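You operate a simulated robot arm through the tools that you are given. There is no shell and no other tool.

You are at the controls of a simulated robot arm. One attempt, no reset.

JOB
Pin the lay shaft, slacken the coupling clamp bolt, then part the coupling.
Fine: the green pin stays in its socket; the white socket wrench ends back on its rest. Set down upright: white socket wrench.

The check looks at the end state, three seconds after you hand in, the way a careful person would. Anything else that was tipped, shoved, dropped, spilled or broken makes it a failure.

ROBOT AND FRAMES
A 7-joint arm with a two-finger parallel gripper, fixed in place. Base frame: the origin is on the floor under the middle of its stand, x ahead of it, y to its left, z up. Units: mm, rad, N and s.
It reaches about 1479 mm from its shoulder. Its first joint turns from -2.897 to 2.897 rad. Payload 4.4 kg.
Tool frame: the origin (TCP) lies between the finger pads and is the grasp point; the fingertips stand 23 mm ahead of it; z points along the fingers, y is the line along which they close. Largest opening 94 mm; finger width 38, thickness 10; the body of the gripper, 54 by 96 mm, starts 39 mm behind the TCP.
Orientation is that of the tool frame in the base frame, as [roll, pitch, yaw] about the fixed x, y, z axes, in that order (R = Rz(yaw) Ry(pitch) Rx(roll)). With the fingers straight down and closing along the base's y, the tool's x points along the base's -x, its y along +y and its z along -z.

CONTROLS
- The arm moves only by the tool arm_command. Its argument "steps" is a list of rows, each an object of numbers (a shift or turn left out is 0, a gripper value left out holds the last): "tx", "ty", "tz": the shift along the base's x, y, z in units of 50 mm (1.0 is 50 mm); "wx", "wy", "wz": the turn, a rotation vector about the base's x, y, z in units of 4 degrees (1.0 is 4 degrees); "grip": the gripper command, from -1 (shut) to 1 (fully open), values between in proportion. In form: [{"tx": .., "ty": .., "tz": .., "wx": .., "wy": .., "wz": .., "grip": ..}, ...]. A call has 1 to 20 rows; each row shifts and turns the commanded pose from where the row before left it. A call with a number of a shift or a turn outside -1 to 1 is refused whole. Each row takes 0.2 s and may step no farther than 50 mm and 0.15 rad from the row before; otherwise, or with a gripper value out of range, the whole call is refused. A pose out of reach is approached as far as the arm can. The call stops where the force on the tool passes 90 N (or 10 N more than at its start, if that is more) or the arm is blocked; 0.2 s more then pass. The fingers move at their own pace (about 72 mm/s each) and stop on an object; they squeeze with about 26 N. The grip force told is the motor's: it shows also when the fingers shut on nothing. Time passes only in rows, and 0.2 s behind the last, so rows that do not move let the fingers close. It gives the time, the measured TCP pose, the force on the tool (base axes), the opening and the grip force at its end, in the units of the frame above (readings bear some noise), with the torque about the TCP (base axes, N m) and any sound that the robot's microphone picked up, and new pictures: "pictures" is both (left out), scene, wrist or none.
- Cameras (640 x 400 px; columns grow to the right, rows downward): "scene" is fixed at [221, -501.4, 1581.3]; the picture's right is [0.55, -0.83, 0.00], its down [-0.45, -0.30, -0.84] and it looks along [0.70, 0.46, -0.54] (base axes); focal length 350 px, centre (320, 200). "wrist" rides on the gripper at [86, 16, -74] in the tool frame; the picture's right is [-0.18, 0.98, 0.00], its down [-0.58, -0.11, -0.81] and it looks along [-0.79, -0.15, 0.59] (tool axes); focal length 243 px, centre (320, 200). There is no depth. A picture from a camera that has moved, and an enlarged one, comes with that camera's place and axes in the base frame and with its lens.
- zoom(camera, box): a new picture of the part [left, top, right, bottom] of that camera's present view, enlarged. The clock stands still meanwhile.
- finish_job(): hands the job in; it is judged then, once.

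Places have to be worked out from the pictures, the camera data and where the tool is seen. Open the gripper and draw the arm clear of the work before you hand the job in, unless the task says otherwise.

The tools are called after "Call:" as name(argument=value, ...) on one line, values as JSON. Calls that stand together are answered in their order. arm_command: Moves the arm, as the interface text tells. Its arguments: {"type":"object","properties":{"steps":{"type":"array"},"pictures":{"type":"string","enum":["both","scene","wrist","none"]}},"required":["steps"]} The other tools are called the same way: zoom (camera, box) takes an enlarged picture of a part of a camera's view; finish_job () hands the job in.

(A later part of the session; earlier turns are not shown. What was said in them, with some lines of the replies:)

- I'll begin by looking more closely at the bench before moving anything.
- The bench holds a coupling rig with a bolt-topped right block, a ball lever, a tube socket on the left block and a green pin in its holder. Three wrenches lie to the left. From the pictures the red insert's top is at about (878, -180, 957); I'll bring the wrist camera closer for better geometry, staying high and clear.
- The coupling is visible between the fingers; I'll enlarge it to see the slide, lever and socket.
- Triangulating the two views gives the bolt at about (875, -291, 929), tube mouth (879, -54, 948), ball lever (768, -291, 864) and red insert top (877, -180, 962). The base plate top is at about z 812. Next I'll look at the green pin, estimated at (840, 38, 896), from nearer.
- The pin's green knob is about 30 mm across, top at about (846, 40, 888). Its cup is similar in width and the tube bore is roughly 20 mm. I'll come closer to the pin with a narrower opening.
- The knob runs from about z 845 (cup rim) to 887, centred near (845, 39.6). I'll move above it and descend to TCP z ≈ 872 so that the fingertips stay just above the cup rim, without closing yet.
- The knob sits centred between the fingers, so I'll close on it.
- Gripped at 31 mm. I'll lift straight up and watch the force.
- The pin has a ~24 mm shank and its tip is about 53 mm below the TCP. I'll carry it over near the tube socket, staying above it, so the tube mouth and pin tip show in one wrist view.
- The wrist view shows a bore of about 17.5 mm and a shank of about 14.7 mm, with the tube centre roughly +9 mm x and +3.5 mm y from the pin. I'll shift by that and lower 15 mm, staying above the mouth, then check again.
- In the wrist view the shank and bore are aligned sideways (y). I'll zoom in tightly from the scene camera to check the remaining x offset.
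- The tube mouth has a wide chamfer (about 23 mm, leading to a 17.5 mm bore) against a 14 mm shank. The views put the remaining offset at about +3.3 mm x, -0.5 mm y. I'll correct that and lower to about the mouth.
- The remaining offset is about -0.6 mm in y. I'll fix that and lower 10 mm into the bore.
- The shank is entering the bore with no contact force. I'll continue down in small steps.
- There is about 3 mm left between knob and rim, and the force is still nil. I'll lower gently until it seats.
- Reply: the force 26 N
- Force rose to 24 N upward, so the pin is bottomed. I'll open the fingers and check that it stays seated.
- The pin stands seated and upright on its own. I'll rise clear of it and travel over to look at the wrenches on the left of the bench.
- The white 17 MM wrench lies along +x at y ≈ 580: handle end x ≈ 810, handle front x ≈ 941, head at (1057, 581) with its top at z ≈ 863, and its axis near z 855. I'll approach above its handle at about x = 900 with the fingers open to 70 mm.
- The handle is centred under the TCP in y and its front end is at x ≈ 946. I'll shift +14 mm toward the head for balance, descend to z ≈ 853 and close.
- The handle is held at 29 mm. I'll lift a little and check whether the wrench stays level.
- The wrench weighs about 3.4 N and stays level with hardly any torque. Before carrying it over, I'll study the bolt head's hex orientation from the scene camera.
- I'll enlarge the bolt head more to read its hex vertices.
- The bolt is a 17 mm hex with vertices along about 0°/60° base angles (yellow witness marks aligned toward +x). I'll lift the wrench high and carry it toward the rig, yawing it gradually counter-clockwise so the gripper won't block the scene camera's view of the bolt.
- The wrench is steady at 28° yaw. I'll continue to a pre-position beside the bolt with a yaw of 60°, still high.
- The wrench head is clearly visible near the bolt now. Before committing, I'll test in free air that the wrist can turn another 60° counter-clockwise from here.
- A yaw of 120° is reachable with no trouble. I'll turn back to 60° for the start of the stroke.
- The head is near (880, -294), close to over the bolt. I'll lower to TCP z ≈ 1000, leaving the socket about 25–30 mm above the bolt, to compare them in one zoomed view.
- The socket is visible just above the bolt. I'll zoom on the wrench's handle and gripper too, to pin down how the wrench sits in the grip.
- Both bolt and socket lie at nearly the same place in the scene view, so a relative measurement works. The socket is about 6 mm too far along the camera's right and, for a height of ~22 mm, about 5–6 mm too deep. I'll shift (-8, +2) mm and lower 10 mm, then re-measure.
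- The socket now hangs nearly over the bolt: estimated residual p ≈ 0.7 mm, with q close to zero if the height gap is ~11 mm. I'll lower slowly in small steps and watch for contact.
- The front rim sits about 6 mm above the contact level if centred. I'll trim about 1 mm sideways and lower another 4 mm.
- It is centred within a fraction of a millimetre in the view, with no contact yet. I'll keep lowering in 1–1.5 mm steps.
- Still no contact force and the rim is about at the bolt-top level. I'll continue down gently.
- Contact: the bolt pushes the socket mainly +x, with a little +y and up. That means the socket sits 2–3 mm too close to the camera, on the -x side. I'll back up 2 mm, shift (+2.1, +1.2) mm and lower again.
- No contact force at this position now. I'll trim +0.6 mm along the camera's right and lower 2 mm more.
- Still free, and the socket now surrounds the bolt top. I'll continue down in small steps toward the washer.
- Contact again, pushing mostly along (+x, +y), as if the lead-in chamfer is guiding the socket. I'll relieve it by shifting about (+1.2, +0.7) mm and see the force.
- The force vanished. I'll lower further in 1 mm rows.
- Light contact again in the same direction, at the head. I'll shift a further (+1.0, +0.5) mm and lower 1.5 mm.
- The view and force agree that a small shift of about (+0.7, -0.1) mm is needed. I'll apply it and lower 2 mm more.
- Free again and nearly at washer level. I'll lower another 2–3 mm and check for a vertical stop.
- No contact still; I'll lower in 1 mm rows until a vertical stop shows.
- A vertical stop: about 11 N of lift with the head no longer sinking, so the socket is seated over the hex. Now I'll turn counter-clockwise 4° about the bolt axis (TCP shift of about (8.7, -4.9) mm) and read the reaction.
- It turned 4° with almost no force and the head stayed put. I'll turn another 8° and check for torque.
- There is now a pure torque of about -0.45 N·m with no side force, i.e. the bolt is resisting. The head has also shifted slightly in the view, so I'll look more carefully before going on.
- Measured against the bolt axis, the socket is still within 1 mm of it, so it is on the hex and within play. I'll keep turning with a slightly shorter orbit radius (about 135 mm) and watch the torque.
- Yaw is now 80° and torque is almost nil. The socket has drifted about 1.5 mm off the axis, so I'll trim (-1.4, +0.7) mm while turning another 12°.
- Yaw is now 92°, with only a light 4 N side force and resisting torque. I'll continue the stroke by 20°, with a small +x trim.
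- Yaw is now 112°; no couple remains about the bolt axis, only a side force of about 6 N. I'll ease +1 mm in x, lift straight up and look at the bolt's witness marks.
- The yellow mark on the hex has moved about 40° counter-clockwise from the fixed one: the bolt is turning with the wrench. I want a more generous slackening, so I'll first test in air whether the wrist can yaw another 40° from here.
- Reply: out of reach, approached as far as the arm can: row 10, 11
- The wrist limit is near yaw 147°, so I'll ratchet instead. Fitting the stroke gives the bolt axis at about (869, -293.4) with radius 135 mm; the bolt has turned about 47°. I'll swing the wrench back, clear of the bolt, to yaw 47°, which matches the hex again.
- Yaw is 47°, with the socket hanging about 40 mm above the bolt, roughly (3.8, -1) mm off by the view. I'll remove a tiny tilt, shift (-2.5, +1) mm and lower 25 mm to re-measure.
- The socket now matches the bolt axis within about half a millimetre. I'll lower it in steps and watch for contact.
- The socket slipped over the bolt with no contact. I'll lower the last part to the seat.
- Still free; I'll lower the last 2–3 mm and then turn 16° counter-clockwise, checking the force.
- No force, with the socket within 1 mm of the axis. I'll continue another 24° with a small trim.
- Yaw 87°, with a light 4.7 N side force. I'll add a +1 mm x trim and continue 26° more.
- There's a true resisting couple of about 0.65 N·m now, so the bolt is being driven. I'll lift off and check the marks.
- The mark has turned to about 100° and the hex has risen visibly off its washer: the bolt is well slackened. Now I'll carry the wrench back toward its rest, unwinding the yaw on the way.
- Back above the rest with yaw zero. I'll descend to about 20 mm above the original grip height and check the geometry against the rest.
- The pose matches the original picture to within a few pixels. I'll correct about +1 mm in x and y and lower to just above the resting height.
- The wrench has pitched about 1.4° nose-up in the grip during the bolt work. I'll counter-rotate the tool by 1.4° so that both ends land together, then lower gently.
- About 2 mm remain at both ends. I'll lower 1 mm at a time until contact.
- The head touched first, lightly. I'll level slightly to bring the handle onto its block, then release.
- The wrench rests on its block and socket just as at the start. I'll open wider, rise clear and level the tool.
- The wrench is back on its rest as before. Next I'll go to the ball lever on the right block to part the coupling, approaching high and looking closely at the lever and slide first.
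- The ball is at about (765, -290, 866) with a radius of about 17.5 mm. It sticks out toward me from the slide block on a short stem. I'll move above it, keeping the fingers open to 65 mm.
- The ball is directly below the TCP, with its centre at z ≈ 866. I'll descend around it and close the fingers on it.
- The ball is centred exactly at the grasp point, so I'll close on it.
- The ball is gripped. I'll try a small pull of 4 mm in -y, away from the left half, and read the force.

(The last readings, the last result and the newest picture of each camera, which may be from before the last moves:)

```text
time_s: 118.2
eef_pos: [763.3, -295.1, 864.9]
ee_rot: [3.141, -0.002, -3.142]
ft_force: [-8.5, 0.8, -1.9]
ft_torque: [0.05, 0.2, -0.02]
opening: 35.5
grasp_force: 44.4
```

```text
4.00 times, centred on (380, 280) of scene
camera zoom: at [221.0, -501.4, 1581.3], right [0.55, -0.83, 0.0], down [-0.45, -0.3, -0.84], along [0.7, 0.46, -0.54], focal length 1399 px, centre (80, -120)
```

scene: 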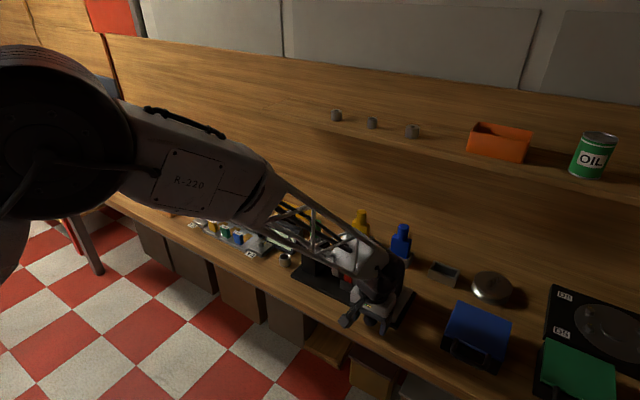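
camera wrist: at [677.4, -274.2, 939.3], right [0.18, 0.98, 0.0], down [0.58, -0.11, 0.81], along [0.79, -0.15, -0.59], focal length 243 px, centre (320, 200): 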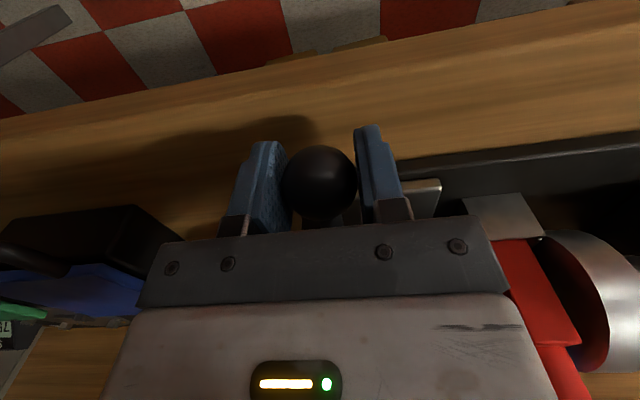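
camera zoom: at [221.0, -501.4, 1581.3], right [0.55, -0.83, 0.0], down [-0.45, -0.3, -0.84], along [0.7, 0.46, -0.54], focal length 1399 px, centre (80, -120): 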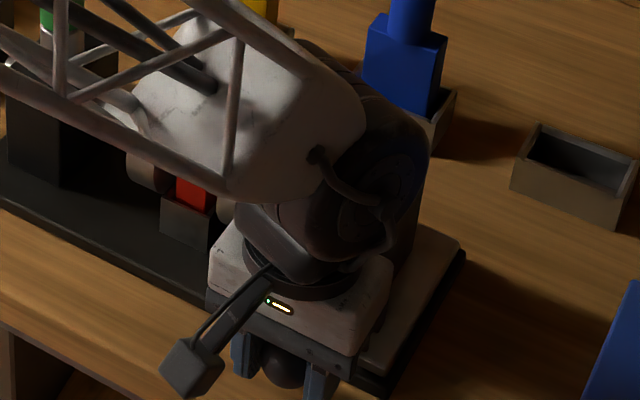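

The slide plate moved with the handle, with almost no y force. A small -8 N in x suggests the slide axis is slightly skewed, so I'll ease -0.5 mm in x and pull 10 mm further.

Call:
arm_command(steps=[{"tx": -0.01, "ty": -0.05}, {"tx": -0.002, "ty": -0.05}, {"tx": -0.002, "ty": -0.05}, {"tx": -0.002, "ty": -0.05}, {}, {}], pictures="none")

Call:
zoom(camera="scene", box=[330, 230, 430, 330])

```text
time_s: 119.6
eef_pos: [764.4, -304.2, 865.6]
ee_rot: [3.14, -0.001, -3.14]
ft_force: [24.7, 1.6, -25.1]
ft_torque: [-0.03, -0.02, 0.05]
opening: 35.5
grasp_force: 44.9
```

```text
4.00 times, centred on (380, 280) of scene
camera zoom: at [221.0, -501.4, 1581.3], right [0.55, -0.83, 0.0], down [-0.45, -0.3, -0.84], along [0.7, 0.46, -0.54], focal length 1399 px, centre (80, -120)
```

zoom: 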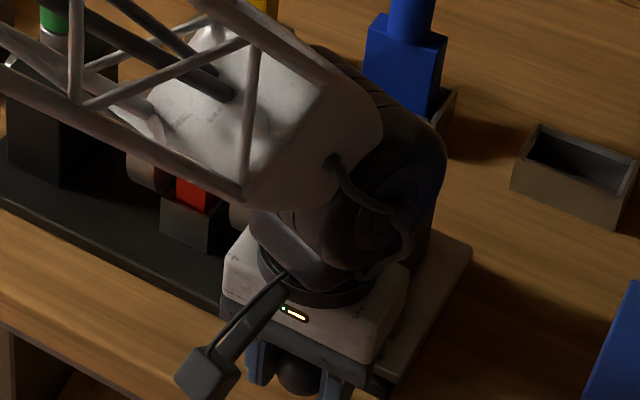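

The slide follows (about 13 mm so far), but the tight grip is transmitting x and z binding forces. I'll relax the fingers slightly so that one finger just pushes the ball along, and continue in -y.

Call:
arm_command(steps=[{"grip": -0.12}, {}, {"ty": -0.05}, {"ty": -0.05}, {"ty": -0.05}, {}, {}], pictures="wrist")

Call:
zoom(camera="scene", box=[330, 230, 430, 330])

```text
time_s: 121.2
eef_pos: [764.1, -311.8, 866.9]
ee_rot: [3.141, -0.003, 3.141]
ft_force: [0.3, 2.1, -1.0]
ft_torque: [-0.03, -0.01, 0.02]
opening: 42.2
grasp_force: 0.6
camera wrist: at [676.8, -296.2, 939.9], right [0.18, 0.98, 0.0], down [0.58, -0.11, 0.81], along [0.79, -0.15, -0.59], focal length 243 px, centre (320, 200)
```

wrist: 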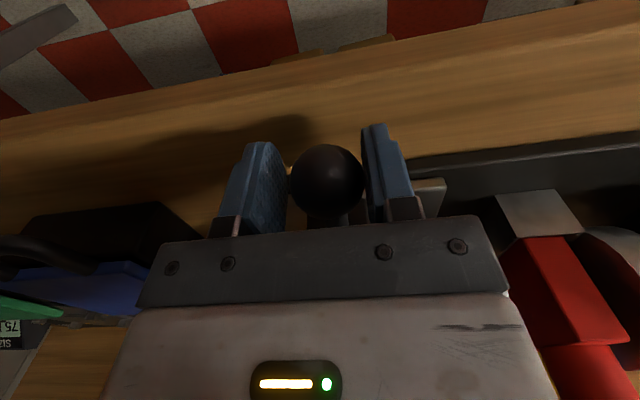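

```text
4.00 times, centred on (380, 280) of scene
camera zoom: at [221.0, -501.4, 1581.3], right [0.55, -0.83, 0.0], down [-0.45, -0.3, -0.84], along [0.7, 0.46, -0.54], focal length 1399 px, centre (80, -120)
```

zoom: 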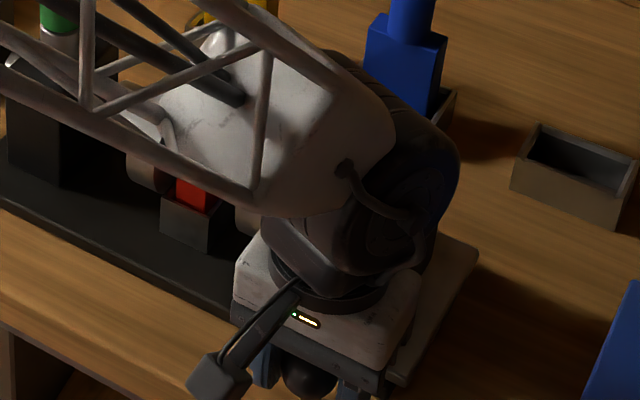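

It slides with about 2 N of push. I'll keep going 10 mm and watch for a stop.

Call:
arm_command(steps=[{"ty": -0.05}, {"ty": -0.05}, {"ty": -0.05}, {"ty": -0.05}, {}, {}], pictures="none")

Call:
zoom(camera="scene", box=[330, 230, 430, 330])

```text
time_s: 122.6
eef_pos: [762.5, -322.9, 866.2]
ee_rot: [-3.141, -0.003, -3.141]
ft_force: [0.7, 0.7, -1.0]
ft_torque: [-0.03, 0.0, -0.01]
opening: 41.6
grasp_force: 0.6
```

```text
4.00 times, centred on (380, 280) of scene
camera zoom: at [221.0, -501.4, 1581.3], right [0.55, -0.83, 0.0], down [-0.45, -0.3, -0.84], along [0.7, 0.46, -0.54], focal length 1399 px, centre (80, -120)
```

zoom: 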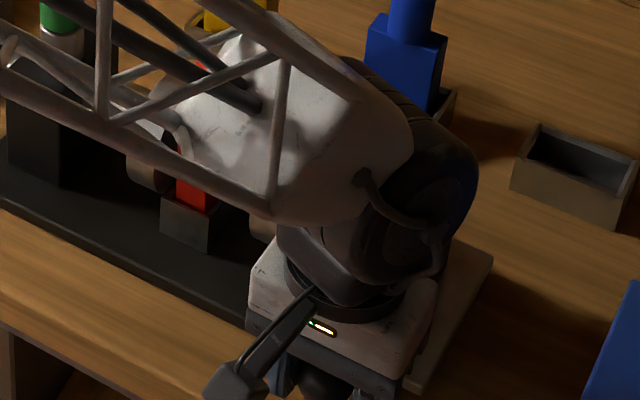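

About 28 mm of travel so far with no stop. I'll push a little further in small steps.

Call:
arm_command(steps=[{"ty": -0.05}, {"ty": -0.05}, {"ty": -0.05}, {}, {}], pictures="none")

Call:
zoom(camera="scene", box=[330, 230, 430, 330])

```text
time_s: 123.8
eef_pos: [761.9, -329.7, 865.3]
ee_rot: [3.141, -0.002, -3.141]
ft_force: [-1.2, 8.1, 1.2]
ft_torque: [0.02, 0.03, 0.06]
opening: 44.7
grasp_force: 3.9
```

```text
4.00 times, centred on (380, 280) of scene
camera zoom: at [221.0, -501.4, 1581.3], right [0.55, -0.83, 0.0], down [-0.45, -0.3, -0.84], along [0.7, 0.46, -0.54], focal length 1399 px, centre (80, -120)
```

zoom: 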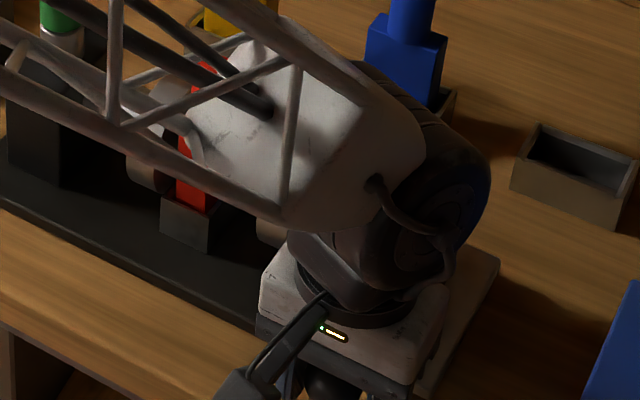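

A stop: 8 N and the finger yielding, so the slide has reached its end after about 35 mm. I'll back off 1.5 mm, open the fingers, rise and inspect.

Call:
arm_command(steps=[{"ty": 0.03, "grip": 0.4}, {}, {}, {"tz": 0.5}, {"tz": 0.9}, {"tz": 0.9}, {"tz": 0.9, "tx": -0.3}, {"tz": 0.5, "tx": -0.8, "ty": 0.3}, {"tx": -0.9, "ty": 0.3}, {"tx": -0.9, "ty": 0.3}, {"tx": -0.9, "ty": 0.3}, {}])

Call:
zoom(camera="scene", box=[280, 210, 430, 330])

Call:
zoom(camera="wrist", box=[200, 60, 440, 240])

```text
time_s: 126.4
eef_pos: [573.7, -266.5, 1051.0]
ee_rot: [3.14, -0.002, -3.141]
ft_force: [0.3, -1.4, 0.1]
ft_torque: [0.02, -0.04, 0.0]
opening: 65.9
grasp_force: 0.0
camera wrist: at [487.1, -250.2, 1125.1], right [0.18, 0.98, 0.0], down [0.58, -0.11, 0.81], along [0.79, -0.15, -0.59], focal length 243 px, centre (320, 200)
```

scene: 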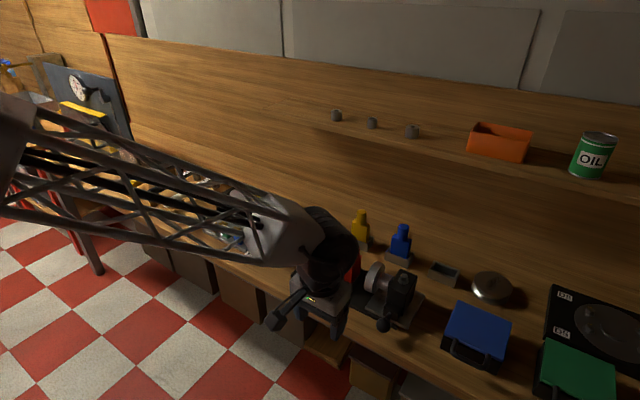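
wrist: 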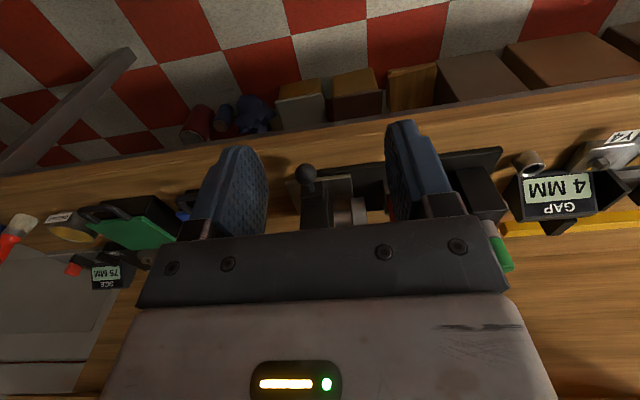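

```text
3.33 times, centred on (355, 270) of scene
camera zoom: at [221.0, -501.4, 1581.3], right [0.55, -0.83, 0.0], down [-0.45, -0.3, -0.84], along [0.7, 0.46, -0.54], focal length 1166 px, centre (203, -33)
```

zoom: 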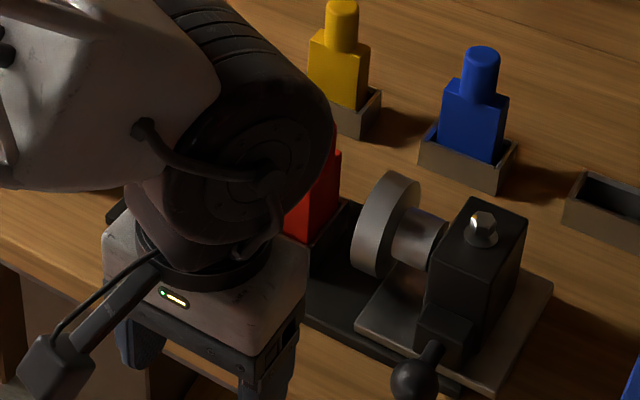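

```text
2.22 times, centred on (320, 150) of wrist
camera zoom: at [487.1, -250.2, 1125.1], right [0.18, 0.98, 0.0], down [0.58, -0.11, 0.81], along [0.79, -0.15, -0.59], focal length 539 px, centre (320, 311)
```

zoom: 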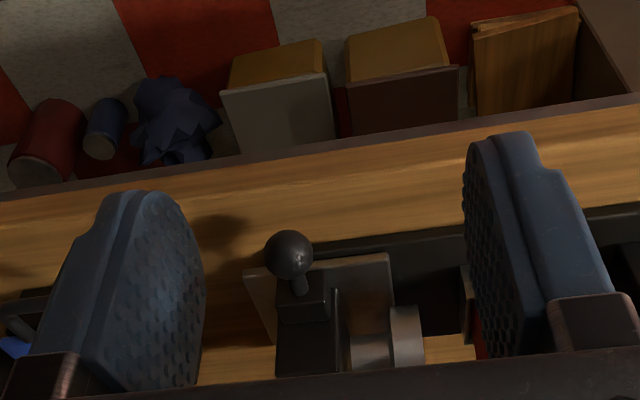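

The right half has moved well away from the red insert. I'll draw the arm clear, up and back, for a full inspection.

Call:
arm_command(steps=[{"tz": 0.8, "ty": 0.4}, {"tz": 0.8, "ty": 0.5}, {"tz": 0.6, "ty": 0.75}, {"tz": 0.5, "ty": 0.8}, {"tz": 0.4, "ty": 0.85}, {"ty": 0.9}, {"ty": 0.9}, {"ty": 0.9}, {"ty": 0.9}, {"ty": 0.9}, {"ty": 0.9}, {"ty": 0.9}, {}, {}])

Call:
zoom(camera="scene", box=[280, 210, 430, 330])

Call:
zoom(camera="scene", box=[110, 150, 310, 280])

```text
time_s: 129.4
eef_pos: [573.6, 210.9, 1204.5]
ee_rot: [3.142, -0.001, -3.14]
ft_force: [-0.4, 1.0, -0.6]
ft_torque: [0.0, 0.0, 0.02]
opening: 66.0
grasp_force: 0.1
camera wrist: at [486.5, 227.5, 1279.8], right [0.18, 0.98, 0.0], down [0.58, -0.11, 0.81], along [0.79, -0.15, -0.59], focal length 243 px, centre (320, 200)
```

scene: 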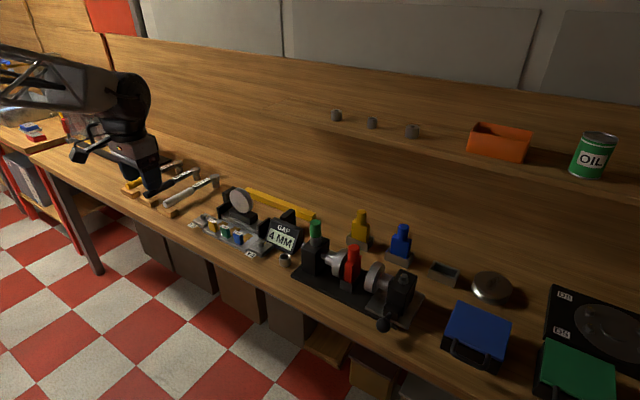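
wrist: 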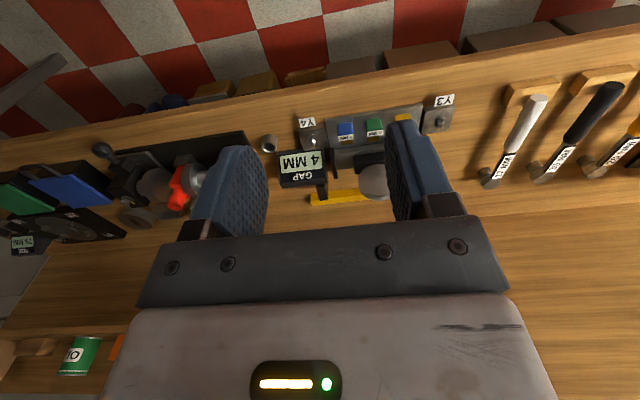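

```text
3.33 times, centred on (355, 270) of scene
camera zoom: at [221.0, -501.4, 1581.3], right [0.55, -0.83, 0.0], down [-0.45, -0.3, -0.84], along [0.7, 0.46, -0.54], focal length 1166 px, centre (203, -33)
```

zoom: 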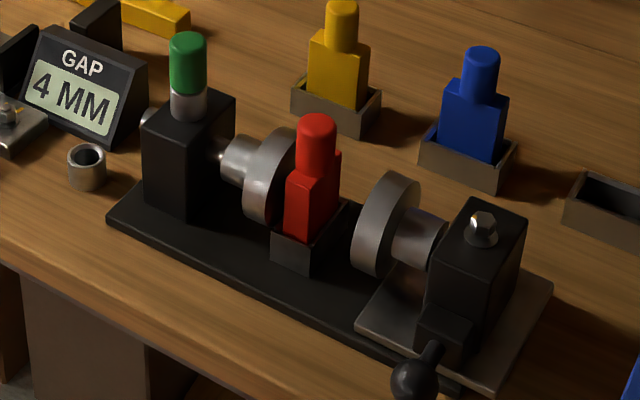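

```text
3.08 times, centred on (210, 215) of scene
camera zoom: at [221.0, -501.4, 1581.3], right [0.55, -0.83, 0.0], down [-0.45, -0.3, -0.84], along [0.7, 0.46, -0.54], focal length 1076 px, centre (658, 154)
```

zoom: 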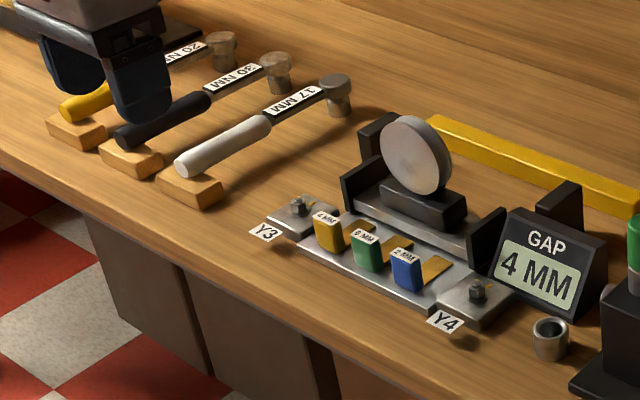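

Everything appears in place: coupling parted with a clear gap, pin upright in its socket, wrench on its rest, bolt slack. I'll do one last close check of the pin and red insert and open the gripper fully.

Call:
arm_command(steps=[{"grip": 1}, {}, {}], pictures="none")

Call:
zoom(camera="scene", box=[300, 215, 370, 285])

Call:
zoom(camera="scene", box=[155, 165, 230, 225])

```text
time_s: 130.2
eef_pos: [571.8, 210.4, 1204.6]
ee_rot: [-3.141, -0.001, -3.141]
ft_force: [0.2, -0.1, 0.6]
ft_torque: [0.02, -0.02, 0.02]
opening: 93.8
grasp_force: 0.1
```

```text
5.71 times, centred on (335, 250) of scene
camera zoom: at [221.0, -501.4, 1581.3], right [0.55, -0.83, 0.0], down [-0.45, -0.3, -0.84], along [0.7, 0.46, -0.54], focal length 1999 px, centre (234, -86)
```

zoom: 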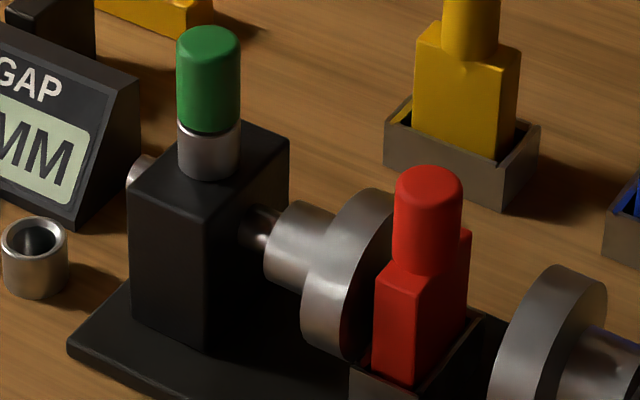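

```text
6.67 times, centred on (192, 195) of scene
camera zoom: at [221.0, -501.4, 1581.3], right [0.55, -0.83, 0.0], down [-0.45, -0.3, -0.84], along [0.7, 0.46, -0.54], focal length 2332 px, centre (1170, 233)
```

zoom: 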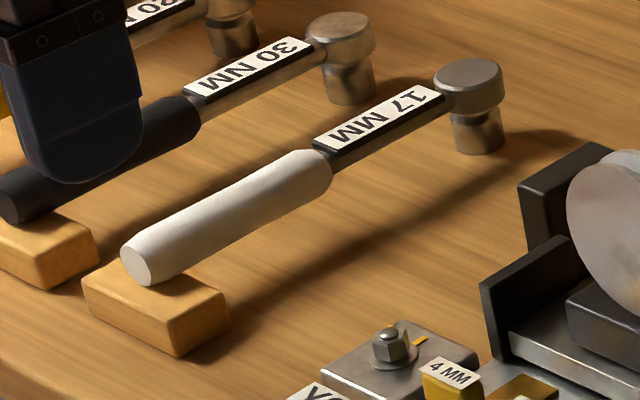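

The last views show what the job asks for:
- The green pin is seated upright in the lay-shaft socket.
- The clamp bolt is turned about 100° loose.
- The coupling halves are parted by about 35 mm, with the red insert undisturbed.
- The white wrench is upright on its rest.
- The gripper is open and the arm is clear.

I'm handing in the job.

Call:
finish_job()

```text
The job is handed in.
```

I finished the job and handed it in. The result of the check hasn't come back to me.

- **Lay shaft pin:** the green pin is upright and fully down in the socket on the left block.
- **Clamp bolt:** I turned it about 100° counter-clockwise with the white 17 mm wrench, in two strokes. The paint marks confirm the turn, and the hex has lifted off its washer.
- **Coupling:** I slid the right half about 35 mm away by its ball handle, until it met its stop. The red insert is still upright in its holder.
- **White wrench:** it is back on its rest, upright, within about 2–3 mm of where it started.

At hand-in the gripper was open and the arm was clear of the work. In the final pictures I saw nothing tipped, dropped or knocked out of place.
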